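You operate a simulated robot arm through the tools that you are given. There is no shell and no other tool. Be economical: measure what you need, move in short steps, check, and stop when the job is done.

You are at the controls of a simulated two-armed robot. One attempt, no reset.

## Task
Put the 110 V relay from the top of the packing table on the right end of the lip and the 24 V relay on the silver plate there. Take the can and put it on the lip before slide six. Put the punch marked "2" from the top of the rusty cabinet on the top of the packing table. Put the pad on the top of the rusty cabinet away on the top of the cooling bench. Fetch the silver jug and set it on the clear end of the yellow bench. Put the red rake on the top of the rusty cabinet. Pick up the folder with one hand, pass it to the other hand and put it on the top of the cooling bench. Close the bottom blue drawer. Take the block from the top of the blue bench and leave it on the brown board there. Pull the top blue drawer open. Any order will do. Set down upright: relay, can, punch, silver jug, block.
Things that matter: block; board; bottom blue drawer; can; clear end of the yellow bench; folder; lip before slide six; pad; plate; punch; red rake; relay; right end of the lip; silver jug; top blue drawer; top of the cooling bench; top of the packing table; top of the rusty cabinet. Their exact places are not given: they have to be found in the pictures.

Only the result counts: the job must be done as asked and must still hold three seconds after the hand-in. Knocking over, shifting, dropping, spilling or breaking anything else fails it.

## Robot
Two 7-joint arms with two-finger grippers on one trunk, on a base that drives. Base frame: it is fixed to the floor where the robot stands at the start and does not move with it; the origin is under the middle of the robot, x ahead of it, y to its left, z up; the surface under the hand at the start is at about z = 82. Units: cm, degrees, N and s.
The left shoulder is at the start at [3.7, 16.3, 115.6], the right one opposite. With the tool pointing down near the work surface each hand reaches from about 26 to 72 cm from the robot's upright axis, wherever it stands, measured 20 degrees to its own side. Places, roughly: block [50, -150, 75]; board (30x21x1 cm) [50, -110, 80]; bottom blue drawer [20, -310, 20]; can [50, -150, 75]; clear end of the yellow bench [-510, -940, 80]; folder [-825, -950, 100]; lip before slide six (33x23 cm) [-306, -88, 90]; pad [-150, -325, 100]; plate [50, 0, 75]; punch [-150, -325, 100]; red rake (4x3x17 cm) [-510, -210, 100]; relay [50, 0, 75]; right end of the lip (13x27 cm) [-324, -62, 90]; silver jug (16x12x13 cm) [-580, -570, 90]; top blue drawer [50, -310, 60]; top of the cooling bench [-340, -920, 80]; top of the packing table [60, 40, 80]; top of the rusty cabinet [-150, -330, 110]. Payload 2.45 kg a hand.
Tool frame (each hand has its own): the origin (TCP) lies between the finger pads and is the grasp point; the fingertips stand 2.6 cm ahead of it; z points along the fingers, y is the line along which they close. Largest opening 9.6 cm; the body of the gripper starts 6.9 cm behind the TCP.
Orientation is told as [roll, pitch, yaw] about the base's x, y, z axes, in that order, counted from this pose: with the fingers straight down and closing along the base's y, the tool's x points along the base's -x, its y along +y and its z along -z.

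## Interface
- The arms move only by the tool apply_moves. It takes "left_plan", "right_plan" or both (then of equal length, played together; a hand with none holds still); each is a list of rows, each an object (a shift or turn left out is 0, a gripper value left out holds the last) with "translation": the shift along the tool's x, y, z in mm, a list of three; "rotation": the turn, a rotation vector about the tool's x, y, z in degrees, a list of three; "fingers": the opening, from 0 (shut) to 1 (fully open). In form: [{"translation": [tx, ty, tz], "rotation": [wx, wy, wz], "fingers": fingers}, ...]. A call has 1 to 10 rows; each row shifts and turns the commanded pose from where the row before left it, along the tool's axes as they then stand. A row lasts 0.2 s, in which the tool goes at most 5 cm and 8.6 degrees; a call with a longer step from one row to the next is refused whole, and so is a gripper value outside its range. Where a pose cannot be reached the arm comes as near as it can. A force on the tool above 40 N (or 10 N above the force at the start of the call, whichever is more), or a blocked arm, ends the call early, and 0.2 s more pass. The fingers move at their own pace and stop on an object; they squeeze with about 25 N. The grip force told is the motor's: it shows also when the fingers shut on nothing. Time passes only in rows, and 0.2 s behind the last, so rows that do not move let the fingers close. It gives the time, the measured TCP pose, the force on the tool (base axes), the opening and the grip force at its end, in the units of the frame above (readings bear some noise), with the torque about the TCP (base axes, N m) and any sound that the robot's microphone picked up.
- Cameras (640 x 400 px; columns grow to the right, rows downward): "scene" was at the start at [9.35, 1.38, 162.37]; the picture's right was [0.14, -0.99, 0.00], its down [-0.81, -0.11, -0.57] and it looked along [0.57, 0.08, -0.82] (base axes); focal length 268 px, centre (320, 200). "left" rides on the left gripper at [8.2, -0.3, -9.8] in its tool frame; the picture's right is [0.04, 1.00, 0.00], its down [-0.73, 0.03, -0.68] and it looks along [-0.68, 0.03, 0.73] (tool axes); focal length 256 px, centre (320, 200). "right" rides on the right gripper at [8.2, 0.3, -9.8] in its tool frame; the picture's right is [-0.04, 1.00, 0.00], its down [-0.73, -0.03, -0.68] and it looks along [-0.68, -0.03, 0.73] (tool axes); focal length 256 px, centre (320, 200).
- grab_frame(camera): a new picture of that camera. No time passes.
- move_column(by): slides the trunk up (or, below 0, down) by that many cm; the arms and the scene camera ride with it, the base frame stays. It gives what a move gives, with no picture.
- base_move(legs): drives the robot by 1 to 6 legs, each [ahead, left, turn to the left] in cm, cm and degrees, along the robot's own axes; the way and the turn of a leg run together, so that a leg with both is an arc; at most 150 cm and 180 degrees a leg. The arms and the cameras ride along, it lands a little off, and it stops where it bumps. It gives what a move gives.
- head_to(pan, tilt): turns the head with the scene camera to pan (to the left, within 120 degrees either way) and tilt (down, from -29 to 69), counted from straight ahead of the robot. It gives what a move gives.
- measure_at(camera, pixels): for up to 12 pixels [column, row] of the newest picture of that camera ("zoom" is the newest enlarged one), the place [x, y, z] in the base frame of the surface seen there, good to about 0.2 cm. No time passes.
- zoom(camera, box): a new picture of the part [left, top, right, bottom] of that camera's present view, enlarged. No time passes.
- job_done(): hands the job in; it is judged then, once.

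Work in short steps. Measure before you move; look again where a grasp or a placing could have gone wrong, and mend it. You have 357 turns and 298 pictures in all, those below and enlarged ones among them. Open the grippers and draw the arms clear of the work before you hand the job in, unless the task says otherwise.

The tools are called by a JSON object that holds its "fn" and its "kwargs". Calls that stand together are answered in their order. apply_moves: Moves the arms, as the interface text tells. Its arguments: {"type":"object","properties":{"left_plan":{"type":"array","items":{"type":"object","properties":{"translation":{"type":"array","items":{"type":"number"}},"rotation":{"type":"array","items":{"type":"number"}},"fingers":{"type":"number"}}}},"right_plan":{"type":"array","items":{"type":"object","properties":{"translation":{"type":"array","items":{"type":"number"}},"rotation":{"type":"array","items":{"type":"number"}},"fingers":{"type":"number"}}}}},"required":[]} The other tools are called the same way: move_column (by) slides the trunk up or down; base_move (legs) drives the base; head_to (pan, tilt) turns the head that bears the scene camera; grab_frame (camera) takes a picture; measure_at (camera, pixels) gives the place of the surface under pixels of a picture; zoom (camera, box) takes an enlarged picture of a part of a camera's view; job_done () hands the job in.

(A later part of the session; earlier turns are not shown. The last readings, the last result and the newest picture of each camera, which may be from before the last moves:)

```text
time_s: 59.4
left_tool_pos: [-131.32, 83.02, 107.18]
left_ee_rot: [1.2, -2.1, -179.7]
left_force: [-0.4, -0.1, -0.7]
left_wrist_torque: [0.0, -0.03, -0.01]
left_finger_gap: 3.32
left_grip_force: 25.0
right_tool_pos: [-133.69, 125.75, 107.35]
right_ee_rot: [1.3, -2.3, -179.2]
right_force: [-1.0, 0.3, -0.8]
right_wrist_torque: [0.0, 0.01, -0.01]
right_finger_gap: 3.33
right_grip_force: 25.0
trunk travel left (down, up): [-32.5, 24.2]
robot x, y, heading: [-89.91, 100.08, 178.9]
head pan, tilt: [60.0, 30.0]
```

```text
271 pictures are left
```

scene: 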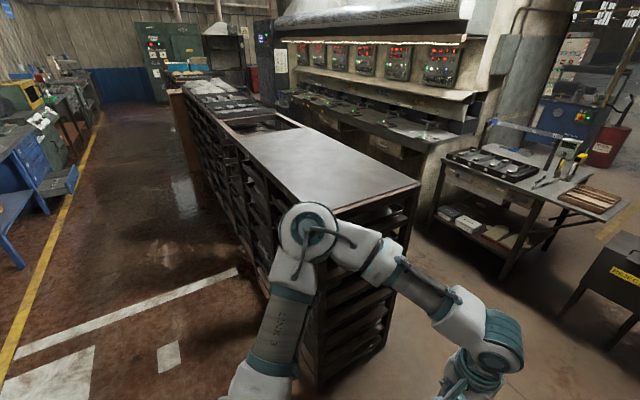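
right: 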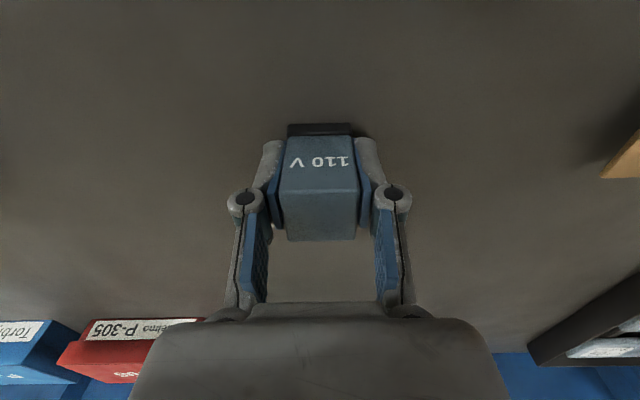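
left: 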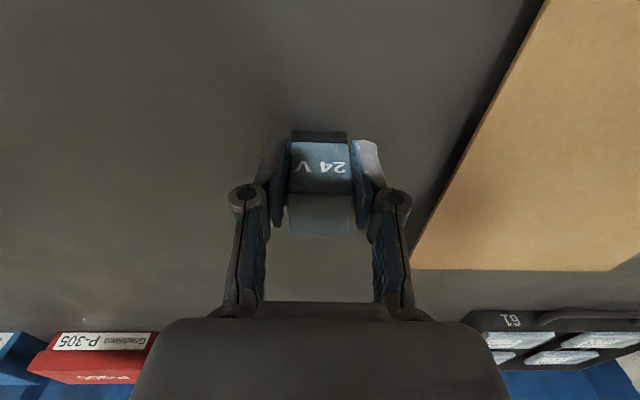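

Blocked at x=−90. I check the elbow versus the shelf corner, and the right side.

{"fn": "measure_at", "kwargs": {"camera": "scene", "pixels": [[310, 235], [340, 212], [420, 185], [250, 290], [310, 380], [350, 250]]}}

{"fn": "head_to", "kwargs": {"pan": -50, "tilt": 40}}

{"fn": "grab_frame", "kwargs": {"camera": "scene"}}

{"fn": "measure_at", "kwargs": {"camera": "scene", "pixels": [[150, 200], [250, 200], [300, 150], [350, 200], [320, 250], [400, 200], [450, 250]]}}

```text
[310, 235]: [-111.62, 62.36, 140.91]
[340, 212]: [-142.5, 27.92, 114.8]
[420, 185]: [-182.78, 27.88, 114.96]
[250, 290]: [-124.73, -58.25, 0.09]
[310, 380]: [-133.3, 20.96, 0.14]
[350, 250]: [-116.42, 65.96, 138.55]
```

```text
time_s: 61.3
left_tool_pos: [-131.23, 82.94, 107.3]
left_ee_rot: [1.2, -2.1, -179.8]
left_force: [-0.3, -0.3, 0.1]
left_wrist_torque: [0.02, -0.02, -0.01]
left_finger_gap: 3.33
left_grip_force: 24.8
right_tool_pos: [-133.73, 125.83, 107.31]
right_ee_rot: [1.2, -2.3, -179.1]
right_force: [0.8, -0.8, -0.8]
right_wrist_torque: [-0.01, 0.02, -0.01]
right_finger_gap: 3.31
right_grip_force: 24.4
trunk travel left (down, up): [-32.5, 24.2]
robot x, y, heading: [-90.24, 99.67, 178.8]
head pan, tilt: [-50.0, 40.0]
```

```text
270 pictures are left
```

scene: 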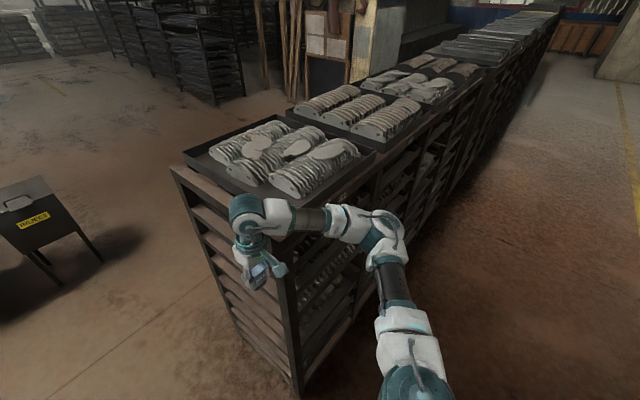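

```text
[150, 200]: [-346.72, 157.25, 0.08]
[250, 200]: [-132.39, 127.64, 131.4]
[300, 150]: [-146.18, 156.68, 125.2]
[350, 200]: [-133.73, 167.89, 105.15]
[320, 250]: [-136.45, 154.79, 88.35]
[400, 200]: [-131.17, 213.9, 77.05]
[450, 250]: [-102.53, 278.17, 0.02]
```

The rack on the right (x≈−133…) starts near y≈140; my right arm touched it. Measuring its corner.

{"fn": "measure_at", "kwargs": {"camera": "scene", "pixels": [[190, 170], [176, 172], [240, 290], [285, 345], [210, 220], [295, 115], [400, 250]]}}

```text
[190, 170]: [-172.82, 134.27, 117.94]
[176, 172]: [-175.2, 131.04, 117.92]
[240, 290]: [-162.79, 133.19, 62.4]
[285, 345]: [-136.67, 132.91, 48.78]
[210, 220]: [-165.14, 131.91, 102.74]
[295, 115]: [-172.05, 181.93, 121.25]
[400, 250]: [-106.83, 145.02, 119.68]
```

Gap is y 28…131. I raise the trunk so the arms pass above shelf and rack, back off slightly, and pass at y≈80.

{"fn": "move_column", "kwargs": {"by": 23}}

{"fn": "base_move", "kwargs": {"legs": [[-8, 0, 1], [0, 20, 0], [100, 0, 0], [53, 0, 0]]}}

{"fn": "head_to", "kwargs": {"pan": 45, "tilt": 40}}

{"fn": "grab_frame", "kwargs": {"camera": "scene"}}

```text
time_s: 63.7
left_tool_pos: [-131.64, 83.47, 130.28]
left_ee_rot: [1.5, -1.9, -179.9]
left_force: [0.0, -0.8, -0.6]
left_wrist_torque: [0.02, 0.01, -0.02]
left_finger_gap: 3.31
left_grip_force: 25.0
right_tool_pos: [-134.01, 126.4, 130.05]
right_ee_rot: [1.6, -2.2, -179.3]
right_force: [-0.6, -0.7, -0.5]
right_wrist_torque: [-0.01, -0.02, -0.02]
right_finger_gap: 3.33
right_grip_force: 25.1
trunk travel left (down, up): [-55.5, 1.2]
robot x, y, heading: [-89.84, 99.88, 178.9]
head pan, tilt: [-50.0, 40.0]
```

```text
time_s: 73.2
left_tool_pos: [-271.92, 60.5, 129.98]
left_ee_rot: [0.3, -2.0, -179.4]
left_force: [0.0, -0.2, -0.6]
left_wrist_torque: [0.0, -0.03, 0.02]
left_finger_gap: 3.34
left_grip_force: 25.2
right_tool_pos: [-274.67, 103.25, 130.74]
right_ee_rot: [0.4, -2.6, -178.7]
right_force: [-0.7, -0.8, -1.1]
right_wrist_torque: [0.06, -0.01, 0.01]
right_finger_gap: 3.32
right_grip_force: 25.3
trunk travel left (down, up): [-55.5, 1.2]
robot x, y, heading: [-231.08, 79.42, 179.1]
head pan, tilt: [-50.0, 40.0]
```

```text
time_s: 74.9
left_tool_pos: [-272.01, 66.46, 130.73]
left_ee_rot: [2.7, -1.9, -179.7]
left_force: [-0.1, 2.4, 0.1]
left_wrist_torque: [-0.19, 0.01, 0.02]
left_finger_gap: 3.32
left_grip_force: 25.2
right_tool_pos: [-274.64, 109.36, 129.66]
right_ee_rot: [2.6, -2.5, -179.0]
right_force: [0.8, 2.7, -0.7]
right_wrist_torque: [-0.24, 0.02, 0.0]
right_finger_gap: 3.33
right_grip_force: 24.8
trunk travel left (down, up): [-55.5, 1.2]
robot x, y, heading: [-231.12, 80.85, 179.2]
head pan, tilt: [45.0, 40.0]
```

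```text
269 pictures are left
```

scene: 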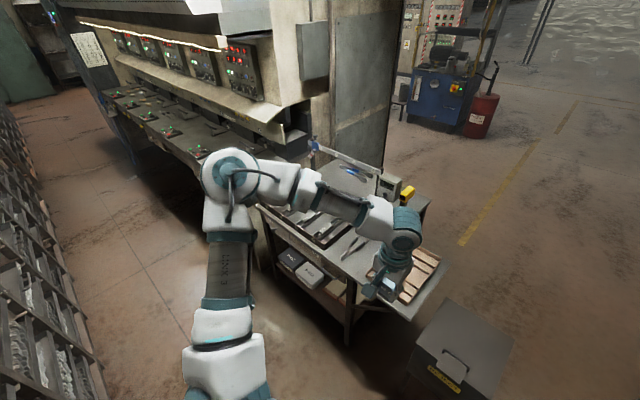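

Clear. Strafe left along the aisle to y≈−60, hands staying at x≈−272.

{"fn": "base_move", "kwargs": {"legs": [[0, 70, 0], [0, 70, 0]]}}

{"fn": "head_to", "kwargs": {"pan": 0, "tilt": 35}}

{"fn": "grab_frame", "kwargs": {"camera": "scene"}}

```text
time_s: 79.8
left_tool_pos: [-272.25, -18.6, 131.49]
left_ee_rot: [-10.3, 0.0, -173.7]
left_force: [0.7, -3.6, 0.0]
left_wrist_torque: [0.26, 0.01, -0.05]
left_finger_gap: 3.31
left_grip_force: 25.6
right_tool_pos: [-275.18, 17.63, 130.58]
right_ee_rot: [3.8, -6.0, -170.6]
right_force: [0.8, -2.5, -1.3]
right_wrist_torque: [0.3, 0.02, -0.05]
right_finger_gap: 3.33
right_grip_force: 25.1
trunk travel left (down, up): [-55.5, 1.2]
robot x, y, heading: [-233.48, -1.85, 180.0]
head pan, tilt: [45.0, 40.0]
stopped in leg 2: the robot was blocked; the commanded pose is now the measured one
```

```text
time_s: 81.0
left_tool_pos: [-272.96, -22.1, 130.2]
left_ee_rot: [-7.0, -0.4, -176.0]
left_force: [-0.9, -2.2, 0.8]
left_wrist_torque: [0.15, -0.15, 0.02]
left_finger_gap: 3.31
left_grip_force: 24.5
right_tool_pos: [-275.54, 17.39, 132.17]
right_ee_rot: [0.1, -4.9, -172.6]
right_force: [-0.3, -2.5, 2.2]
right_wrist_torque: [0.18, -0.03, 0.01]
right_finger_gap: 3.35
right_grip_force: 24.8
trunk travel left (down, up): [-55.5, 1.2]
robot x, y, heading: [-233.28, -2.06, 179.1]
head pan, tilt: [0.0, 35.0]
```

```text
268 pictures are left
```

scene: 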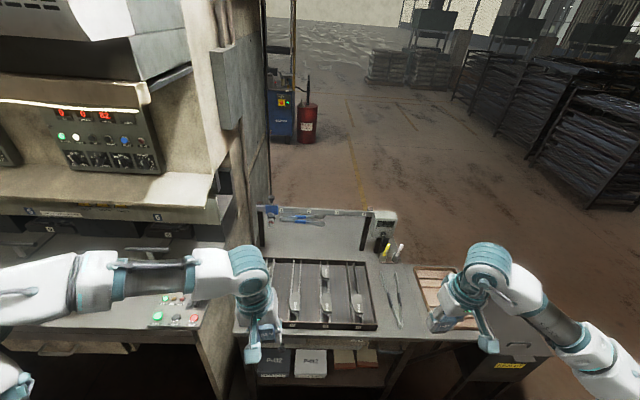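

Blocked near y=−2; the left arm hit something. Look left.

{"fn": "head_to", "kwargs": {"pan": 50, "tilt": 35}}

{"fn": "grab_frame", "kwargs": {"camera": "scene"}}

{"fn": "measure_at", "kwargs": {"camera": "scene", "pixels": [[320, 180], [340, 120], [250, 150], [300, 200], [200, 200], [360, 250], [420, 200], [280, 250], [150, 150]]}}

```text
time_s: 82.1
left_tool_pos: [-273.08, -20.43, 130.23]
left_ee_rot: [-6.1, -0.5, -175.7]
left_force: [0.0, -3.9, 0.1]
left_wrist_torque: [0.37, 0.01, 0.01]
left_finger_gap: 3.33
left_grip_force: 24.7
right_tool_pos: [-276.19, 18.87, 131.57]
right_ee_rot: [1.0, -4.9, -172.1]
right_force: [-0.7, -4.7, 0.2]
right_wrist_torque: [0.37, -0.09, -0.05]
right_finger_gap: 3.31
right_grip_force: 25.0
trunk travel left (down, up): [-55.5, 1.2]
robot x, y, heading: [-233.41, -1.59, 179.6]
head pan, tilt: [50.0, 35.0]
```

```text
267 pictures are left
```

scene: 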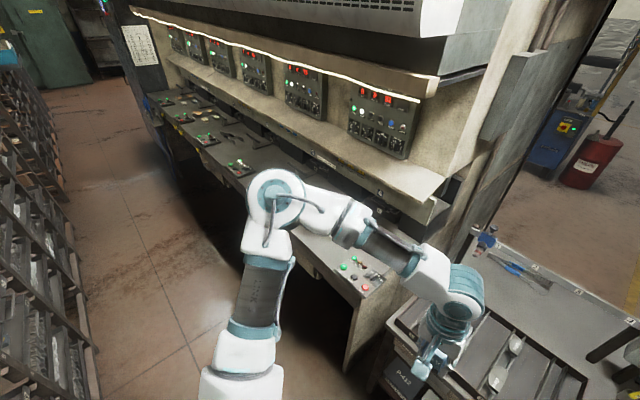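

```text
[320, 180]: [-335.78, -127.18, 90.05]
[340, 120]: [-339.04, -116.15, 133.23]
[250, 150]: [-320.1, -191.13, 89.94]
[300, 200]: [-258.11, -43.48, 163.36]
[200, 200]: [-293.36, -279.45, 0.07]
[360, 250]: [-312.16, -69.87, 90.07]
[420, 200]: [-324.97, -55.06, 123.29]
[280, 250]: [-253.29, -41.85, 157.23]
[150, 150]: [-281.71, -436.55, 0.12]
```

{"fn": "measure_at", "kwargs": {"camera": "scene", "pixels": [[430, 97], [435, 70], [420, 25], [450, 10], [300, 35], [440, 180], [400, 190], [300, 10], [350, 60], [440, 210], [350, 290], [280, 195]]}}

```text
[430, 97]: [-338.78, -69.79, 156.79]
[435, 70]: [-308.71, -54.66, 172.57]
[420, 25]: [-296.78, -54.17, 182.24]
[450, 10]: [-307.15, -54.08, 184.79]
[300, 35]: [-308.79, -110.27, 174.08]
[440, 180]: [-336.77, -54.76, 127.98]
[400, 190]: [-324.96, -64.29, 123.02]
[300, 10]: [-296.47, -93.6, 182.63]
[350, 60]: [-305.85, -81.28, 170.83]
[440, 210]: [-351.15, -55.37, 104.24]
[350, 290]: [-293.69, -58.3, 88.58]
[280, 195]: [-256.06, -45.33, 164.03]
```

Nothing obvious near the arm; check the base surroundings (left/behind).

{"fn": "head_to", "kwargs": {"pan": 95, "tilt": 60}}

{"fn": "grab_frame", "kwargs": {"camera": "scene"}}

{"fn": "head_to", "kwargs": {"pan": 20, "tilt": 65}}

{"fn": "grab_frame", "kwargs": {"camera": "scene"}}

```text
time_s: 83.2
left_tool_pos: [-273.28, -21.02, 130.09]
left_ee_rot: [-6.2, -0.4, -175.7]
left_force: [-0.8, -2.0, 0.4]
left_wrist_torque: [0.19, -0.03, 0.01]
left_finger_gap: 3.32
left_grip_force: 25.0
right_tool_pos: [-276.39, 18.31, 131.59]
right_ee_rot: [0.6, -4.7, -172.2]
right_force: [0.9, -3.1, 0.7]
right_wrist_torque: [0.3, 0.04, -0.03]
right_finger_gap: 3.31
right_grip_force: 25.1
trunk travel left (down, up): [-55.5, 1.2]
robot x, y, heading: [-233.76, -1.78, 179.8]
head pan, tilt: [95.0, 60.0]
```

```text
266 pictures are left
```

scene: 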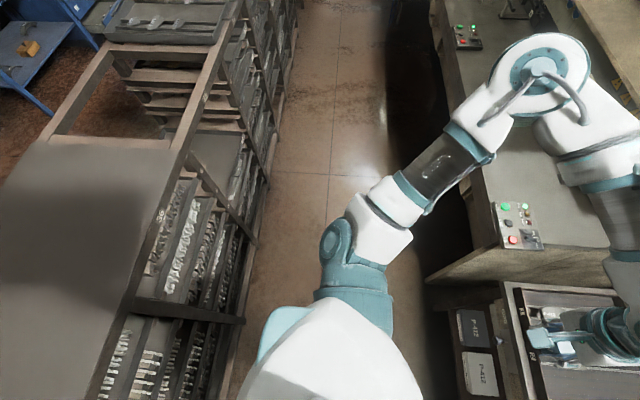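

```text
time_s: 84.7
left_tool_pos: [-269.74, -6.91, 131.43]
left_ee_rot: [2.3, -2.1, -179.7]
left_force: [0.5, 0.9, -0.9]
left_wrist_torque: [-0.03, 0.1, -0.1]
left_finger_gap: 3.3
left_grip_force: 25.0
right_tool_pos: [-272.45, 33.13, 129.66]
right_ee_rot: [5.3, -5.5, -175.5]
right_force: [0.1, 3.0, -0.7]
right_wrist_torque: [-0.23, 0.01, -0.03]
right_finger_gap: 3.31
right_grip_force: 25.2
trunk travel left (down, up): [-55.5, 1.2]
robot x, y, heading: [-231.96, 0.07, 179.0]
head pan, tilt: [20.0, 65.0]
```

```text
265 pictures are left
```

scene: 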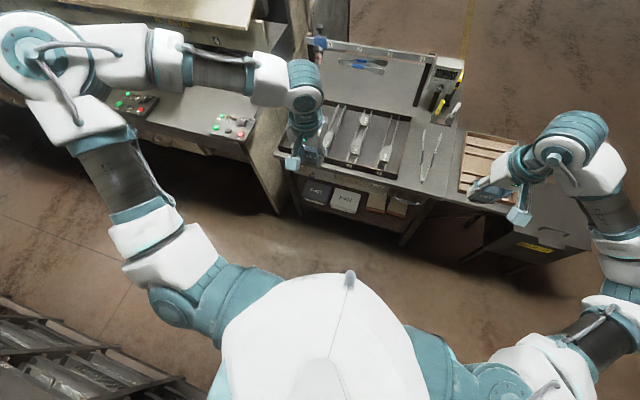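

The elbow is high (z≈165) near the hood; probably that. I lower the trunk by 21 and retry with a short strafe.

{"fn": "move_column", "kwargs": {"by": -21}}

{"fn": "base_move", "kwargs": {"legs": [[0, 30, 0]]}}

```text
time_s: 85.2
left_tool_pos: [-267.69, -30.67, 126.33]
left_ee_rot: [-5.8, -1.0, -179.3]
left_force: [0.3, -1.5, -1.4]
left_wrist_torque: [0.16, -0.03, 0.07]
left_finger_gap: 3.34
left_grip_force: 25.4
right_tool_pos: [-272.29, 7.96, 132.39]
right_ee_rot: [-3.8, -6.0, -172.2]
right_force: [2.2, -3.8, 0.1]
right_wrist_torque: [0.25, 0.15, 0.01]
right_finger_gap: 3.31
right_grip_force: 25.1
trunk travel left (down, up): [-54.8, 1.9]
robot x, y, heading: [-230.4, -1.73, -179.3]
head pan, tilt: [20.0, 65.0]
stopped: the arm was blocked; the commanded pose is now the measured one
```

```text
time_s: 86.2
left_tool_pos: [-265.76, -28.42, 127.61]
left_ee_rot: [-2.9, -1.0, -179.7]
left_force: [-0.9, -1.0, -1.0]
left_wrist_torque: [0.06, -0.04, -0.01]
left_finger_gap: 3.34
left_grip_force: 24.9
right_tool_pos: [-271.06, 10.75, 132.24]
right_ee_rot: [-2.2, -6.6, -172.1]
right_force: [0.5, -1.2, -0.5]
right_wrist_torque: [0.09, 0.01, -0.02]
right_finger_gap: 3.33
right_grip_force: 24.8
trunk travel left (down, up): [-54.8, 1.9]
robot x, y, heading: [-230.21, -5.18, -178.9]
head pan, tilt: [20.0, 65.0]
stopped in leg 1: the robot was blocked; the commanded pose is now the measured one
```

Blocked again, and the body tilts. I need to see what's touching: look left, right.

{"fn": "head_to", "kwargs": {"pan": -60, "tilt": 55}}

{"fn": "grab_frame", "kwargs": {"camera": "scene"}}

{"fn": "head_to", "kwargs": {"pan": 70, "tilt": 60}}

{"fn": "grab_frame", "kwargs": {"camera": "scene"}}

{"fn": "head_to", "kwargs": {"pan": 70, "tilt": 10}}

{"fn": "grab_frame", "kwargs": {"camera": "scene"}}

```text
time_s: 87.7
left_tool_pos: [-265.65, -20.52, 128.94]
left_ee_rot: [0.2, -1.4, 180.0]
left_force: [0.0, 0.3, 0.4]
left_wrist_torque: [0.04, 0.02, -0.03]
left_finger_gap: 3.32
left_grip_force: 24.8
right_tool_pos: [-270.83, 19.46, 131.51]
right_ee_rot: [-0.4, -6.6, -173.1]
right_force: [-0.2, 1.5, -0.2]
right_wrist_torque: [-0.01, -0.03, -0.04]
right_finger_gap: 3.33
right_grip_force: 24.7
trunk travel left (down, up): [-54.8, 1.9]
robot x, y, heading: [-230.24, -4.05, -178.6]
head pan, tilt: [-60.0, 55.0]
```

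```text
264 pictures are left
```

scene: 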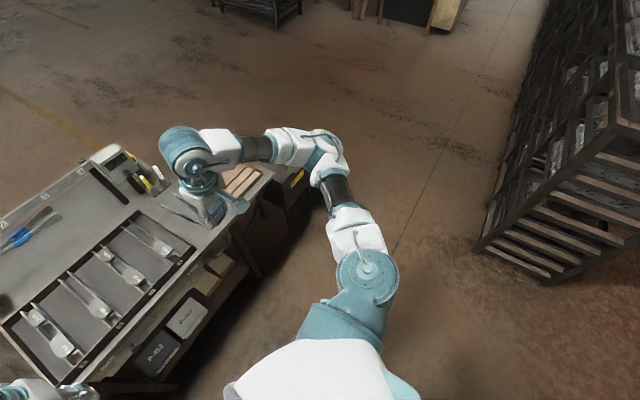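

```text
time_s: 89.8
left_tool_pos: [-265.6, -18.73, 129.2]
left_ee_rot: [1.2, -1.4, 179.8]
left_force: [0.2, 0.7, 0.0]
left_wrist_torque: [0.01, 0.01, -0.04]
left_finger_gap: 3.32
left_grip_force: 25.5
right_tool_pos: [-270.79, 21.31, 131.06]
right_ee_rot: [0.4, -6.5, -173.3]
right_force: [0.4, 1.1, -0.3]
right_wrist_torque: [-0.07, -0.05, 0.0]
right_finger_gap: 3.36
right_grip_force: 25.3
trunk travel left (down, up): [-54.8, 1.9]
robot x, y, heading: [-230.09, -3.36, -178.5]
head pan, tilt: [70.0, 60.0]
```

```text
263 pictures are left
```

scene: 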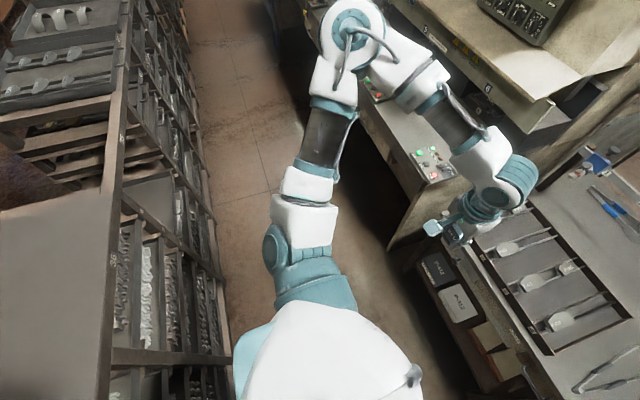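

```text
time_s: 91.0
left_tool_pos: [-265.97, -18.7, 128.75]
left_ee_rot: [1.3, -1.0, -180.1]
left_force: [0.1, 0.7, -0.4]
left_wrist_torque: [0.0, 0.01, -0.04]
left_finger_gap: 3.31
left_grip_force: 25.2
right_tool_pos: [-271.49, 21.11, 130.56]
right_ee_rot: [1.3, -6.8, -173.3]
right_force: [-2.4, -0.3, -1.3]
right_wrist_torque: [-0.05, -0.11, 0.01]
right_finger_gap: 3.32
right_grip_force: 25.0
trunk travel left (down, up): [-54.8, 1.9]
robot x, y, heading: [-229.85, -3.14, -178.6]
head pan, tilt: [70.0, 10.0]
```

```text
262 pictures are left
```

scene: 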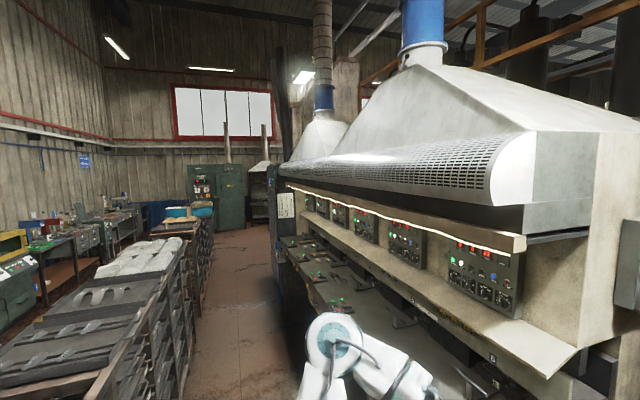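

No visible contact; the "blocked" may have come from the sway. The robot is now calm; lower the trunk again.

{"fn": "move_column", "kwargs": {"by": -20}}

{"fn": "base_move", "kwargs": {"legs": [[0, 10, 0]]}}

```text
time_s: 93.2
left_tool_pos: [-265.44, -26.43, 108.12]
left_ee_rot: [-2.0, -1.4, 180.0]
left_force: [-0.5, 0.8, 0.6]
left_wrist_torque: [-0.07, 0.0, 0.02]
left_finger_gap: 3.32
left_grip_force: 24.9
right_tool_pos: [-270.58, 13.41, 112.42]
right_ee_rot: [-2.6, -6.8, -172.6]
right_force: [1.6, -0.7, 0.3]
right_wrist_torque: [0.0, 0.05, -0.01]
right_finger_gap: 3.32
right_grip_force: 25.1
trunk travel left (down, up): [-34.8, 21.9]
robot x, y, heading: [-230.31, -4.83, -178.6]
head pan, tilt: [70.0, 10.0]
```

```text
time_s: 94.3
left_tool_pos: [-265.28, -35.02, 108.21]
left_ee_rot: [-1.3, -1.3, 180.0]
left_force: [0.1, 0.0, 0.1]
left_wrist_torque: [-0.01, 0.02, 0.01]
left_finger_gap: 3.32
left_grip_force: 24.3
right_tool_pos: [-270.4, 4.81, 111.88]
right_ee_rot: [-1.9, -6.5, -172.7]
right_force: [-0.1, -0.7, 0.1]
right_wrist_torque: [0.04, 0.0, 0.02]
right_finger_gap: 3.32
right_grip_force: 24.7
trunk travel left (down, up): [-34.8, 21.9]
robot x, y, heading: [-229.94, -14.85, -178.6]
head pan, tilt: [70.0, 10.0]
```

Works when calm. Continue left in small legs.

{"fn": "base_move", "kwargs": {"legs": [[0, 20, -1], [0, 20, 0], [0, 18, 0]]}}

{"fn": "head_to", "kwargs": {"pan": 0, "tilt": 40}}

{"fn": "grab_frame", "kwargs": {"camera": "scene"}}

```text
time_s: 98.2
left_tool_pos: [-265.21, -86.41, 109.13]
left_ee_rot: [1.8, -1.4, 178.6]
left_force: [-0.2, 1.2, -0.8]
left_wrist_torque: [-0.09, -0.05, -0.01]
left_finger_gap: 3.3
left_grip_force: 25.6
right_tool_pos: [-269.64, -46.38, 110.7]
right_ee_rot: [1.0, -6.7, -174.4]
right_force: [0.5, 2.8, -1.0]
right_wrist_torque: [-0.19, 0.0, 0.02]
right_finger_gap: 3.32
right_grip_force: 25.1
trunk travel left (down, up): [-34.8, 21.9]
robot x, y, heading: [-229.73, -72.66, -180.0]
head pan, tilt: [70.0, 10.0]
```

```text
time_s: 99.7
left_tool_pos: [-264.96, -92.55, 108.59]
left_ee_rot: [-1.4, -1.5, 178.9]
left_force: [0.4, 0.8, 0.2]
left_wrist_torque: [0.01, 0.01, 0.01]
left_finger_gap: 3.34
left_grip_force: 25.0
right_tool_pos: [-269.27, -52.76, 112.22]
right_ee_rot: [-2.1, -6.6, -173.9]
right_force: [-0.7, -0.3, -1.5]
right_wrist_torque: [0.04, -0.05, -0.04]
right_finger_gap: 3.32
right_grip_force: 24.9
trunk travel left (down, up): [-34.8, 21.9]
robot x, y, heading: [-229.27, -72.61, -180.0]
head pan, tilt: [0.0, 40.0]
```

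```text
261 pictures are left
```

scene: 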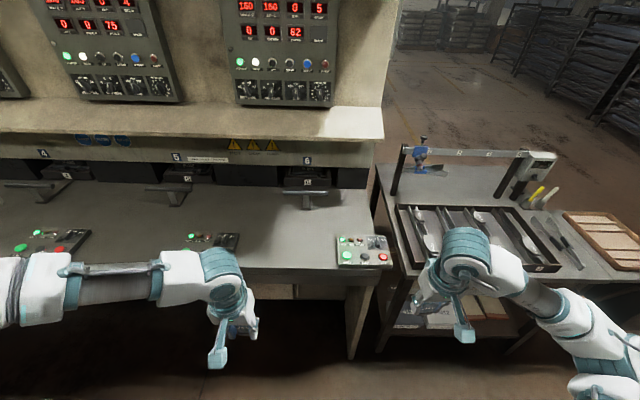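

The right end of the lip is around pixel (350,200), behind the button panel (365,250). No silver plate here, so it must be on the packing table. Measure.

{"fn": "measure_at", "kwargs": {"camera": "scene", "pixels": [[350, 205], [340, 220], [365, 200], [335, 195], [350, 185], [340, 237], [385, 237], [305, 200], [305, 250], [260, 250], [310, 175]]}}

{"fn": "zoom", "kwargs": {"camera": "scene", "box": [220, 140, 400, 280]}}

```text
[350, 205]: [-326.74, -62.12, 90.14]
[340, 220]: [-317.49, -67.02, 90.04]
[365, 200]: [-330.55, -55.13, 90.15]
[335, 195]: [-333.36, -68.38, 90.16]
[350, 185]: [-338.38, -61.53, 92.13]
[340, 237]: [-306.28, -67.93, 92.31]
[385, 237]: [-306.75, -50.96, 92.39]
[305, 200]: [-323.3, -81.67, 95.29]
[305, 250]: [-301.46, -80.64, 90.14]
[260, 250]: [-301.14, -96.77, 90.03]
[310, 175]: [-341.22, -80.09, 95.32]
```

```text
2.86 times, centred on (310, 210) of scene
```

zoom: 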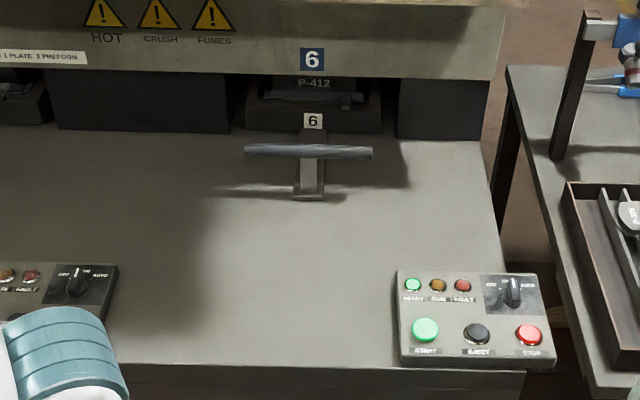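

Right end free area is x −337…−310, y −70…−53; the flap overhang starts at x≈−325, z≈123, so I'll place the relay at about x=−315, y=−61. Drive ahead 25 cm and level the right hand.

{"fn": "base_move", "kwargs": {"legs": [[12, 0, 0], [13, 0, 0], [0, 0, 0]]}}

{"fn": "apply_moves", "kwargs": {"right_plan": [{"rotation": [-0.5, 3.3, 3]}, {"rotation": [0, 3, 2.5]}, {}, {}, {}, {}]}}

{"fn": "grab_frame", "kwargs": {"camera": "right"}}

{"fn": "apply_moves", "kwargs": {"right_plan": [{}, {}]}}

```text
time_s: 102.1
left_tool_pos: [-290.24, -92.67, 108.45]
left_ee_rot: [-1.3, -1.6, 178.8]
left_force: [-0.2, -1.0, -0.1]
left_wrist_torque: [0.02, 0.01, -0.02]
left_finger_gap: 3.33
left_grip_force: 25.1
right_tool_pos: [-294.32, -52.84, 112.12]
right_ee_rot: [-2.0, -6.6, -173.8]
right_force: [-0.1, -0.9, -0.9]
right_wrist_torque: [0.11, -0.04, -0.01]
right_finger_gap: 3.31
right_grip_force: 24.7
trunk travel left (down, up): [-34.8, 21.9]
robot x, y, heading: [-254.59, -72.92, -179.8]
head pan, tilt: [0.0, 40.0]
```

```text
time_s: 103.7
left_tool_pos: [-289.46, -87.64, 109.3]
left_ee_rot: [0.9, -1.9, 178.4]
left_force: [-0.4, 0.7, -0.3]
left_wrist_torque: [-0.05, 0.01, -0.03]
left_finger_gap: 3.34
left_grip_force: 25.0
right_tool_pos: [-293.81, -47.5, 111.51]
right_ee_rot: [0.7, -0.7, 179.9]
right_force: [0.8, 2.1, -0.8]
right_wrist_torque: [-0.12, 0.01, 0.01]
right_finger_gap: 3.33
right_grip_force: 24.6
trunk travel left (down, up): [-34.8, 21.9]
robot x, y, heading: [-254.72, -72.03, -179.8]
head pan, tilt: [0.0, 40.0]
stopped in row 6 (right hand): the arm was blocked; the commanded pose is now the measured one
```

```text
259 pictures are left
```

right: 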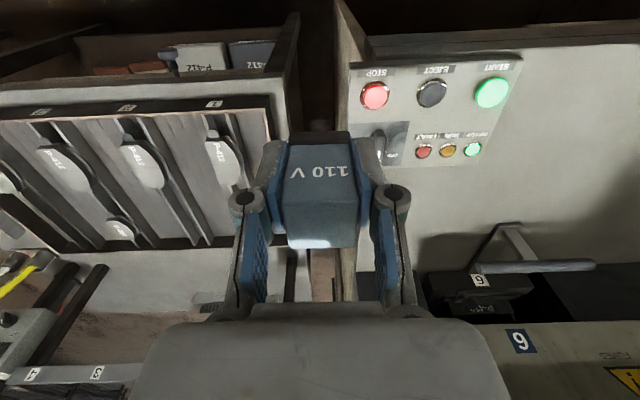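

```text
time_s: 104.3
left_tool_pos: [-289.47, -90.96, 108.83]
left_ee_rot: [-0.7, -1.9, 178.5]
left_force: [0.9, 0.8, -0.7]
left_wrist_torque: [-0.02, -0.02, -0.01]
left_finger_gap: 3.31
left_grip_force: 25.1
right_tool_pos: [-293.62, -50.78, 112.16]
right_ee_rot: [-0.8, -0.9, -179.7]
right_force: [0.5, -0.2, -0.1]
right_wrist_torque: [0.0, -0.01, 0.02]
right_finger_gap: 3.34
right_grip_force: 25.2
trunk travel left (down, up): [-34.8, 21.9]
robot x, y, heading: [-254.54, -71.85, -179.8]
head pan, tilt: [0.0, 40.0]
```

Wait for the sway to fade.

{"fn": "apply_moves", "kwargs": {"right_plan": [{}, {}, {}, {}, {}, {}, {}, {}, {}, {}]}}

{"fn": "apply_moves", "kwargs": {"right_plan": [{}, {}, {}, {}, {}, {}, {}, {}, {}, {}]}}

{"fn": "apply_moves", "kwargs": {"right_plan": [{}, {}]}}

```text
time_s: 106.5
left_tool_pos: [-289.65, -88.99, 109.07]
left_ee_rot: [0.3, -1.7, 178.4]
left_force: [0.2, -0.1, -0.7]
left_wrist_torque: [-0.01, -0.02, -0.02]
left_finger_gap: 3.33
left_grip_force: 25.2
right_tool_pos: [-294.0, -48.76, 111.74]
right_ee_rot: [0.2, -0.8, -180.0]
right_force: [0.3, 0.8, -0.8]
right_wrist_torque: [-0.11, -0.03, -0.01]
right_finger_gap: 3.32
right_grip_force: 25.1
trunk travel left (down, up): [-34.8, 21.9]
robot x, y, heading: [-254.57, -72.1, -179.8]
head pan, tilt: [0.0, 40.0]
```

```text
time_s: 108.9
left_tool_pos: [-289.12, -88.58, 109.46]
left_ee_rot: [0.7, -2.1, 178.5]
left_force: [0.5, 0.5, -0.3]
left_wrist_torque: [-0.06, -0.03, -0.01]
left_finger_gap: 3.32
left_grip_force: 25.1
right_tool_pos: [-293.5, -48.57, 111.81]
right_ee_rot: [0.7, -1.0, -179.7]
right_force: [0.7, 1.9, -1.6]
right_wrist_torque: [-0.09, 0.01, 0.01]
right_finger_gap: 3.32
right_grip_force: 25.1
trunk travel left (down, up): [-34.8, 21.9]
robot x, y, heading: [-254.47, -72.4, -179.8]
head pan, tilt: [0.0, 40.0]
stopped in row 10 (right hand): the arm was blocked; the commanded pose is now the measured one
```

```text
time_s: 109.7
left_tool_pos: [-288.95, -91.12, 109.23]
left_ee_rot: [-0.3, -2.2, 179.0]
left_force: [0.6, 0.5, -1.2]
left_wrist_torque: [-0.04, 0.0, 0.02]
left_finger_gap: 3.33
left_grip_force: 25.1
right_tool_pos: [-293.09, -51.23, 112.27]
right_ee_rot: [-0.1, -1.2, -179.4]
right_force: [0.0, 0.4, -0.3]
right_wrist_torque: [-0.06, -0.01, -0.01]
right_finger_gap: 3.34
right_grip_force: 24.8
trunk travel left (down, up): [-34.8, 21.9]
robot x, y, heading: [-255.16, -73.79, -180.0]
head pan, tilt: [0.0, 40.0]
stopped in row 2 (right hand): the arm was blocked; the commanded pose is now the measured one
```

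Try lowering the trunk 10 cm (also needed to lower the relay) and see whether the sway lessens.

{"fn": "move_column", "kwargs": {"by": -10}}

{"fn": "base_move", "kwargs": {"legs": [[0, 0, 0]]}}

{"fn": "apply_moves", "kwargs": {"right_plan": [{}, {}]}}

{"fn": "apply_moves", "kwargs": {"right_plan": [{}, {}]}}

{"fn": "apply_moves", "kwargs": {"right_plan": [{}, {}]}}

```text
time_s: 111.0
left_tool_pos: [-288.93, -91.39, 99.37]
left_ee_rot: [-0.2, -2.2, 178.9]
left_force: [0.1, 0.4, -0.9]
left_wrist_torque: [0.01, -0.01, 0.01]
left_finger_gap: 3.28
left_grip_force: 24.9
right_tool_pos: [-293.23, -51.59, 102.26]
right_ee_rot: [-0.4, -1.3, -179.3]
right_force: [0.0, -0.7, -0.6]
right_wrist_torque: [0.02, -0.04, -0.02]
right_finger_gap: 3.31
right_grip_force: 24.8
trunk travel left (down, up): [-24.8, 31.9]
robot x, y, heading: [-254.69, -73.94, -179.7]
head pan, tilt: [0.0, 40.0]
```

```text
time_s: 111.7
left_tool_pos: [-289.03, -89.07, 99.56]
left_ee_rot: [0.8, -2.2, 178.8]
left_force: [0.1, 1.4, -1.5]
left_wrist_torque: [-0.03, -0.02, -0.02]
left_finger_gap: 3.3
left_grip_force: 25.1
right_tool_pos: [-293.28, -49.12, 101.81]
right_ee_rot: [0.8, -1.1, -179.7]
right_force: [0.5, 1.9, -0.9]
right_wrist_torque: [-0.14, -0.03, 0.0]
right_finger_gap: 3.31
right_grip_force: 25.2
trunk travel left (down, up): [-24.8, 31.9]
robot x, y, heading: [-254.62, -73.36, -179.9]
head pan, tilt: [0.0, 40.0]
```

```text
time_s: 112.3
left_tool_pos: [-288.67, -90.42, 99.45]
left_ee_rot: [-0.1, -2.5, 178.8]
left_force: [0.3, 0.3, -1.4]
left_wrist_torque: [-0.01, -0.02, -0.02]
left_finger_gap: 3.32
left_grip_force: 24.5
right_tool_pos: [-293.04, -50.47, 102.15]
right_ee_rot: [0.0, -1.3, -179.7]
right_force: [0.3, 0.1, 0.5]
right_wrist_torque: [-0.07, -0.02, -0.01]
right_finger_gap: 3.31
right_grip_force: 24.5
trunk travel left (down, up): [-24.8, 31.9]
robot x, y, heading: [-254.8, -73.2, -180.0]
head pan, tilt: [0.0, 40.0]
```

```text
time_s: 112.9
left_tool_pos: [-288.69, -92.85, 98.92]
left_ee_rot: [-1.3, -2.3, 178.8]
left_force: [-0.4, -1.1, -0.1]
left_wrist_torque: [-0.02, -0.02, 0.0]
left_finger_gap: 3.34
left_grip_force: 24.6
right_tool_pos: [-293.16, -53.01, 102.61]
right_ee_rot: [-1.2, -1.2, -179.3]
right_force: [-0.5, -0.5, -1.3]
right_wrist_torque: [0.0, -0.02, -0.01]
right_finger_gap: 3.32
right_grip_force: 25.0
trunk travel left (down, up): [-24.8, 31.9]
robot x, y, heading: [-254.64, -73.7, -179.6]
head pan, tilt: [0.0, 40.0]
```

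```text
time_s: 113.5
left_tool_pos: [-288.72, -90.35, 99.36]
left_ee_rot: [0.0, -2.4, 178.7]
left_force: [0.6, 0.4, -0.5]
left_wrist_torque: [0.04, 0.01, 0.01]
left_finger_gap: 3.34
left_grip_force: 25.5
right_tool_pos: [-293.01, -50.5, 102.27]
right_ee_rot: [-0.1, -1.3, -179.6]
right_force: [0.3, -0.5, -0.3]
right_wrist_torque: [0.0, -0.04, 0.02]
right_finger_gap: 3.29
right_grip_force: 25.3
trunk travel left (down, up): [-24.8, 31.9]
robot x, y, heading: [-254.61, -73.09, -179.8]
head pan, tilt: [0.0, 40.0]
```

Wait longer without base commands.

{"fn": "apply_moves", "kwargs": {"right_plan": [{}, {}, {}, {}, {}, {}, {}, {}, {}, {}]}}

{"fn": "apply_moves", "kwargs": {"right_plan": [{}, {}, {}, {}, {}, {}, {}, {}, {}, {}]}}

{"fn": "apply_moves", "kwargs": {"right_plan": [{}, {}, {}]}}

```text
time_s: 115.7
left_tool_pos: [-288.75, -91.44, 99.34]
left_ee_rot: [-0.4, -2.4, 178.8]
left_force: [-0.3, 0.4, -0.7]
left_wrist_torque: [0.01, -0.01, -0.01]
left_finger_gap: 3.32
left_grip_force: 25.1
right_tool_pos: [-293.04, -51.4, 102.41]
right_ee_rot: [-0.4, -1.2, -179.6]
right_force: [-0.4, -0.2, -1.5]
right_wrist_torque: [-0.01, 0.01, 0.01]
right_finger_gap: 3.33
right_grip_force: 24.7
trunk travel left (down, up): [-24.8, 31.9]
robot x, y, heading: [-254.45, -72.97, -179.8]
head pan, tilt: [0.0, 40.0]
```

```text
time_s: 117.9
left_tool_pos: [-288.76, -91.04, 99.5]
left_ee_rot: [-0.3, -2.4, 178.6]
left_force: [-0.2, -0.1, -1.7]
left_wrist_torque: [-0.02, -0.03, 0.0]
left_finger_gap: 3.3
left_grip_force: 24.9
right_tool_pos: [-293.08, -51.03, 102.36]
right_ee_rot: [-0.3, -1.3, -179.7]
right_force: [-0.3, 0.5, -0.7]
right_wrist_torque: [0.03, -0.01, 0.02]
right_finger_gap: 3.32
right_grip_force: 25.2
trunk travel left (down, up): [-24.8, 31.9]
robot x, y, heading: [-254.78, -73.38, -179.7]
head pan, tilt: [0.0, 40.0]
```

```text
time_s: 118.7
left_tool_pos: [-288.77, -90.58, 99.41]
left_ee_rot: [0.0, -2.3, 178.7]
left_force: [-0.1, -0.4, -1.4]
left_wrist_torque: [0.01, -0.02, 0.01]
left_finger_gap: 3.33
left_grip_force: 24.7
right_tool_pos: [-293.05, -50.64, 102.3]
right_ee_rot: [-0.1, -1.3, -179.7]
right_force: [-0.4, -0.2, -0.1]
right_wrist_torque: [-0.04, -0.02, -0.01]
right_finger_gap: 3.34
right_grip_force: 24.8
trunk travel left (down, up): [-24.8, 31.9]
robot x, y, heading: [-254.73, -72.88, -180.1]
head pan, tilt: [0.0, 40.0]
```

Settled. Move the right hand to over (−315.5,−61.5), z unchanged.

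{"fn": "apply_moves", "kwargs": {"right_plan": [{"translation": [-37.5, 17.5, 0]}, {"translation": [-37.5, 17.5, 0]}, {"translation": [-37.5, 17.5, 0]}, {"translation": [-37.5, 17.5, 0]}, {"translation": [-37.5, 17.5, 0]}, {"translation": [-37.5, 17.5, 0]}, {}, {}, {}]}}

{"fn": "grab_frame", "kwargs": {"camera": "right"}}

{"fn": "grab_frame", "kwargs": {"camera": "scene"}}

```text
time_s: 120.7
left_tool_pos: [-288.76, -91.23, 99.2]
left_ee_rot: [-0.4, -2.2, 178.7]
left_force: [-0.4, 0.8, -0.7]
left_wrist_torque: [0.03, -0.01, 0.02]
left_finger_gap: 3.31
left_grip_force: 25.2
right_tool_pos: [-315.47, -61.87, 102.74]
right_ee_rot: [-0.4, -1.3, -179.6]
right_force: [0.4, 0.7, -1.0]
right_wrist_torque: [0.04, -0.02, 0.0]
right_finger_gap: 3.31
right_grip_force: 25.0
trunk travel left (down, up): [-24.8, 31.9]
robot x, y, heading: [-254.84, -73.01, -179.9]
head pan, tilt: [0.0, 40.0]
```

```text
258 pictures are left
```

right: 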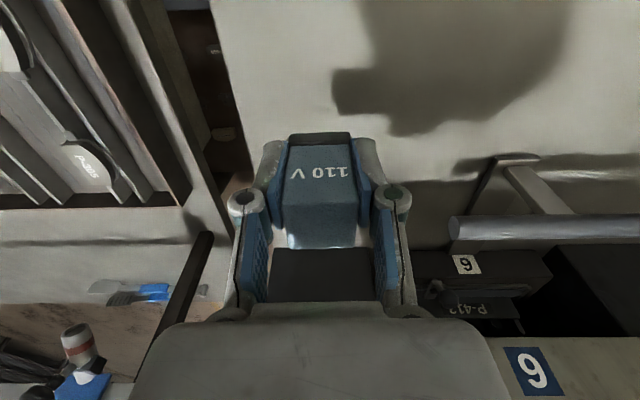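

```text
257 pictures are left
```

scene: 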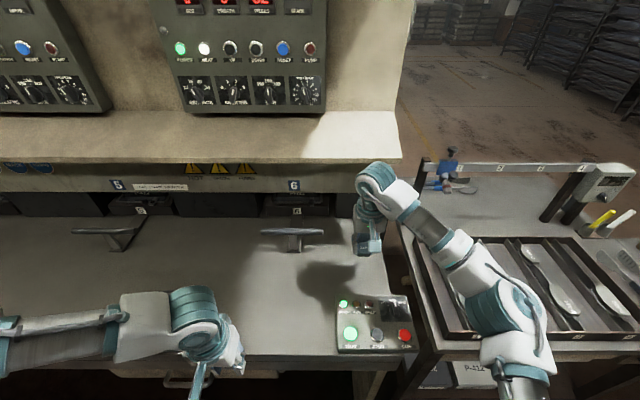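

Over the spot. Descend.

{"fn": "apply_moves", "kwargs": {"right_plan": [{"translation": [0, 0, 30], "rotation": [0, 0.6, 0]}, {"translation": [0, 0, 30]}, {"translation": [0, 0, 20]}, {}, {}, {"translation": [0, 0, 7]}, {}, {}]}}

{"fn": "grab_frame", "kwargs": {"camera": "right"}}

```text
time_s: 122.5
left_tool_pos: [-288.8, -91.12, 99.3]
left_ee_rot: [-0.4, -2.4, 178.7]
left_force: [0.0, 0.3, -1.6]
left_wrist_torque: [0.01, -0.08, 0.01]
left_finger_gap: 3.31
left_grip_force: 24.4
right_tool_pos: [-315.55, -61.69, 94.05]
right_ee_rot: [-0.4, -0.7, -179.6]
right_force: [-0.6, 0.3, -0.5]
right_wrist_torque: [0.04, 0.03, 0.02]
right_finger_gap: 3.31
right_grip_force: 25.0
trunk travel left (down, up): [-24.8, 31.9]
robot x, y, heading: [-254.33, -72.98, -180.1]
head pan, tilt: [0.0, 40.0]
```

```text
256 pictures are left
```

right: 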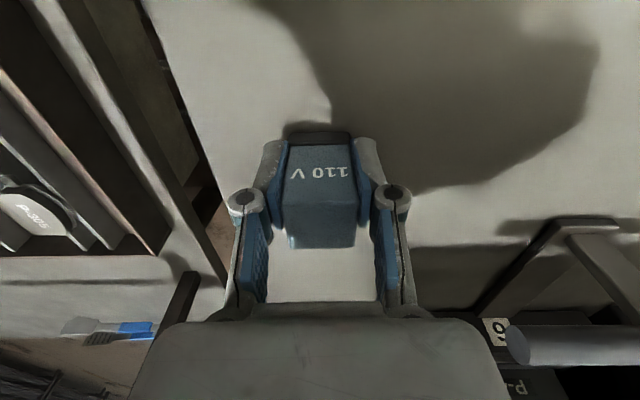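

Just above the surface; press down a few more millimetres until force shows.

{"fn": "apply_moves", "kwargs": {"right_plan": [{"translation": [0, 0, 3]}, {"translation": [0, 0, 3]}, {}]}}

```text
time_s: 123.3
left_tool_pos: [-288.61, -91.22, 99.51]
left_ee_rot: [-0.3, -2.6, 178.8]
left_force: [-0.2, 0.1, -1.0]
left_wrist_torque: [0.0, -0.02, 0.0]
left_finger_gap: 3.32
left_grip_force: 25.1
right_tool_pos: [-315.55, -61.67, 93.82]
right_ee_rot: [-0.4, -1.0, -179.6]
right_force: [-0.1, 0.1, 18.0]
right_wrist_torque: [-0.16, 0.45, -0.03]
right_finger_gap: 3.34
right_grip_force: 25.3
trunk travel left (down, up): [-24.8, 31.9]
robot x, y, heading: [-254.52, -72.94, -179.7]
head pan, tilt: [0.0, 40.0]
```

Contact 18 N: ease slightly and open, then raise.

{"fn": "apply_moves", "kwargs": {"right_plan": [{"translation": [0, 0, -2]}, {"fingers": 0.7}, {}, {"fingers": 0.9}, {}, {"translation": [0, 0, -30]}, {"translation": [0, 0, -40]}, {"translation": [0, 0, -30]}, {"translation": [40, 0, 0]}, {"translation": [40, 0, 0]}]}}

{"fn": "grab_frame", "kwargs": {"camera": "right"}}

{"fn": "grab_frame", "kwargs": {"camera": "scene"}}

```text
time_s: 125.5
left_tool_pos: [-288.72, -90.98, 99.44]
left_ee_rot: [-0.2, -2.5, 178.7]
left_force: [-1.0, -0.1, -1.0]
left_wrist_torque: [0.01, 0.0, 0.03]
left_finger_gap: 3.33
left_grip_force: 25.3
right_tool_pos: [-307.31, -61.65, 103.55]
right_ee_rot: [-0.4, -0.8, -179.6]
right_force: [1.4, -1.0, -0.2]
right_wrist_torque: [-0.03, 0.01, 0.0]
right_finger_gap: 8.66
right_grip_force: 0.1
trunk travel left (down, up): [-24.8, 31.9]
robot x, y, heading: [-254.52, -72.76, -179.8]
head pan, tilt: [0.0, 40.0]
```

```text
255 pictures are left
```

right: 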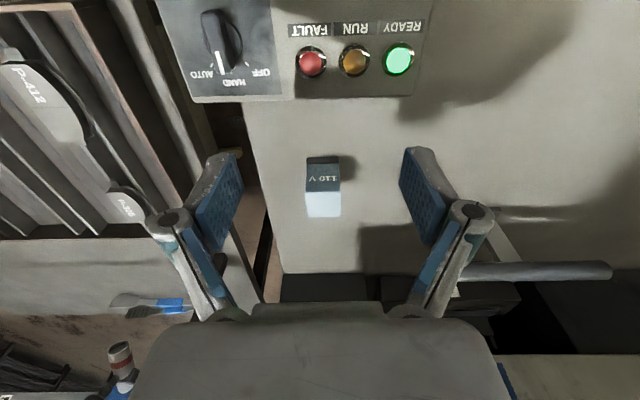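

```text
254 pictures are left
```

scene: 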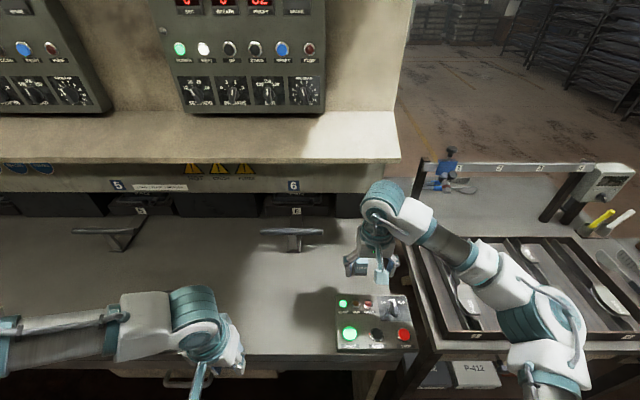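

110 V relay stands upright at the right end. Now retreat and go back around to the packing table: back off, strafe right in small legs.

{"fn": "apply_moves", "kwargs": {"right_plan": [{"translation": [40, 0, -20]}, {"translation": [40, 0, -20]}, {"translation": [0, -30, -20]}, {"translation": [0, -30, -20]}], "left_plan": [{"translation": [0, 0, -20]}, {"translation": [0, 0, -20]}, {"translation": [0, 0, -20]}, {"translation": [0, 0, -20]}]}}

{"fn": "base_move", "kwargs": {"legs": [[-25, 0, 0], [0, -50, 0], [0, -50, 0], [0, -53, 0]]}}

```text
time_s: 126.5
left_tool_pos: [-288.3, -90.92, 107.63]
left_ee_rot: [-0.2, -2.4, 178.6]
left_force: [0.0, -0.3, -1.0]
left_wrist_torque: [0.0, 0.04, -0.04]
left_finger_gap: 3.31
left_grip_force: 24.7
right_tool_pos: [-299.19, -55.53, 111.55]
right_ee_rot: [-0.2, -0.7, -179.6]
right_force: [-0.7, 1.0, -0.6]
right_wrist_torque: [-0.06, 0.04, 0.0]
right_finger_gap: 8.63
right_grip_force: 0.1
trunk travel left (down, up): [-24.8, 31.9]
robot x, y, heading: [-254.24, -73.39, -180.0]
head pan, tilt: [0.0, 40.0]
```

```text
time_s: 136.2
left_tool_pos: [-262.51, 58.35, 106.48]
left_ee_rot: [-2.7, -2.1, 178.1]
left_force: [-0.5, -1.6, -0.5]
left_wrist_torque: [0.16, -0.06, 0.02]
left_finger_gap: 3.31
left_grip_force: 25.4
right_tool_pos: [-273.0, 93.61, 112.14]
right_ee_rot: [-2.6, -0.6, 179.8]
right_force: [0.4, -2.1, 0.1]
right_wrist_torque: [0.25, -0.02, 0.04]
right_finger_gap: 8.61
right_grip_force: 0.1
trunk travel left (down, up): [-24.8, 31.9]
robot x, y, heading: [-228.0, 79.91, 179.4]
head pan, tilt: [0.0, 40.0]
```

At (−228,80). Raise the trunk, reverse through the gap, lower, and turn to face the packing table.

{"fn": "move_column", "kwargs": {"by": 28}}

{"fn": "base_move", "kwargs": {"legs": [[-75, 0, 0.3], [-75, 0, 0]]}}

```text
time_s: 139.0
left_tool_pos: [-262.01, 57.98, 135.05]
left_ee_rot: [-2.3, -2.4, 178.3]
left_force: [0.3, -0.2, 0.5]
left_wrist_torque: [-0.01, -0.05, 0.03]
left_finger_gap: 3.31
left_grip_force: 25.1
right_tool_pos: [-272.39, 93.25, 140.32]
right_ee_rot: [-2.0, -0.9, -179.9]
right_force: [1.0, -1.1, -0.2]
right_wrist_torque: [0.17, 0.05, -0.01]
right_finger_gap: 8.64
right_grip_force: 0.0
trunk travel left (down, up): [-52.8, 3.9]
robot x, y, heading: [-228.04, 79.21, 179.5]
head pan, tilt: [0.0, 40.0]
```

```text
time_s: 146.8
left_tool_pos: [-111.08, 62.97, 135.17]
left_ee_rot: [0.6, -1.8, 177.8]
left_force: [0.8, -1.1, -2.6]
left_wrist_torque: [-0.01, 0.03, 0.0]
left_finger_gap: 3.33
left_grip_force: 25.4
right_tool_pos: [-121.65, 98.12, 139.25]
right_ee_rot: [0.4, -0.6, 179.8]
right_force: [-0.7, 0.4, 0.2]
right_wrist_torque: [-0.01, -0.09, -0.01]
right_finger_gap: 8.66
right_grip_force: 0.1
trunk travel left (down, up): [-52.8, 3.9]
robot x, y, heading: [-76.76, 78.6, 179.7]
head pan, tilt: [0.0, 40.0]
```

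{"fn": "move_column", "kwargs": {"by": -26}}

{"fn": "base_move", "kwargs": {"legs": [[0, 0, 90], [0, 0, 90], [0, -40, 0], [0, -38, 0], [35, 0, 0], [37, 0, 0]]}}

{"fn": "head_to", "kwargs": {"pan": 0, "tilt": 55}}

{"fn": "grab_frame", "kwargs": {"camera": "scene"}}

```text
time_s: 149.4
left_tool_pos: [-109.45, 63.98, 110.09]
left_ee_rot: [1.2, -2.7, 177.7]
left_force: [0.9, 0.0, -0.5]
left_wrist_torque: [0.03, -0.01, -0.04]
left_finger_gap: 3.31
left_grip_force: 25.1
right_tool_pos: [-120.18, 99.45, 113.96]
right_ee_rot: [0.8, -1.4, 179.5]
right_force: [-1.5, 2.8, 1.0]
right_wrist_torque: [-0.27, -0.07, -0.02]
right_finger_gap: 8.64
right_grip_force: 0.1
trunk travel left (down, up): [-26.8, 29.9]
robot x, y, heading: [-76.78, 80.18, 179.7]
head pan, tilt: [0.0, 40.0]
```

```text
time_s: 165.5
left_tool_pos: [29.62, 19.36, 109.68]
left_ee_rot: [-0.1, -2.6, -1.3]
left_force: [-0.7, 0.2, -0.3]
left_wrist_torque: [0.02, -0.02, -0.03]
left_finger_gap: 3.3
left_grip_force: 25.0
right_tool_pos: [40.69, -15.81, 114.35]
right_ee_rot: [-0.4, -1.3, 0.5]
right_force: [0.6, -1.8, 0.2]
right_wrist_torque: [0.1, 0.08, -0.01]
right_finger_gap: 8.65
right_grip_force: 0.0
trunk travel left (down, up): [-26.8, 29.9]
robot x, y, heading: [-2.86, 0.96, 0.5]
head pan, tilt: [0.0, 40.0]
```

```text
time_s: 166.3
left_tool_pos: [29.52, 21.09, 109.34]
left_ee_rot: [-1.4, -2.6, -1.3]
left_force: [-0.6, 0.7, -1.1]
left_wrist_torque: [0.03, 0.02, 0.02]
left_finger_gap: 3.32
left_grip_force: 25.2
right_tool_pos: [40.79, -13.91, 114.62]
right_ee_rot: [-1.3, -1.3, 0.6]
right_force: [-0.1, 0.3, 0.0]
right_wrist_torque: [-0.04, -0.03, 0.02]
right_finger_gap: 8.61
right_grip_force: 0.1
trunk travel left (down, up): [-26.8, 29.9]
robot x, y, heading: [-2.38, 0.73, 0.7]
head pan, tilt: [0.0, 55.0]
```

```text
253 pictures are left
```

scene: 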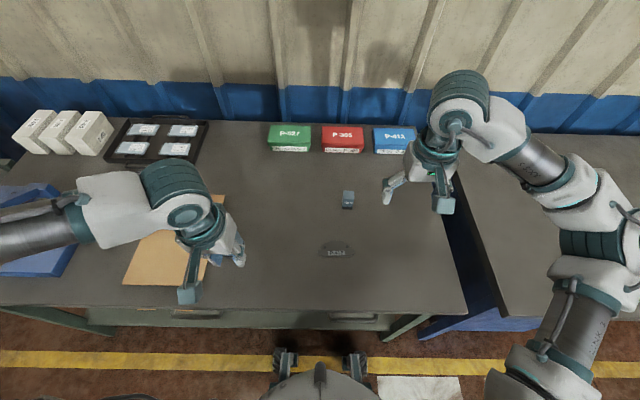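

{"fn": "zoom", "kwargs": {"camera": "scene", "box": [290, 220, 386, 280]}}

{"fn": "measure_at", "kwargs": {"camera": "zoom", "pixels": [[200, 200], [300, 150], [320, 215], [300, 180], [420, 190], [450, 300], [230, 185], [410, 185]]}}

```text
6.67 times, centred on (338, 250) of scene
```

zoom: 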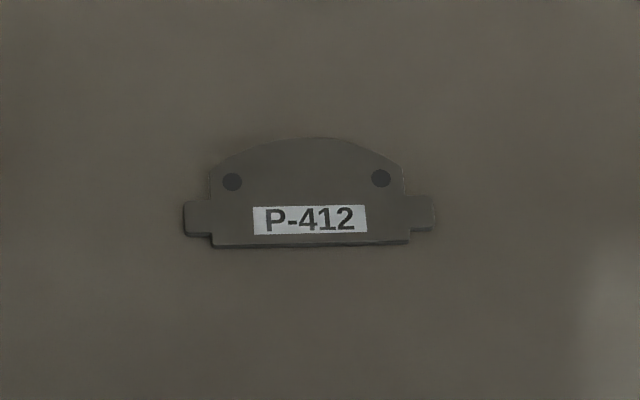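

```text
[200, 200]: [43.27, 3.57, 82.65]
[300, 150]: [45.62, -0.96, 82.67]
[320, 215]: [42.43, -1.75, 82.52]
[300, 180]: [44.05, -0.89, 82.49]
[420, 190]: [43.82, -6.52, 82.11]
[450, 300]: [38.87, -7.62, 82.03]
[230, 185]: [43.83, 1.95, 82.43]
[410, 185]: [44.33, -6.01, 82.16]
```

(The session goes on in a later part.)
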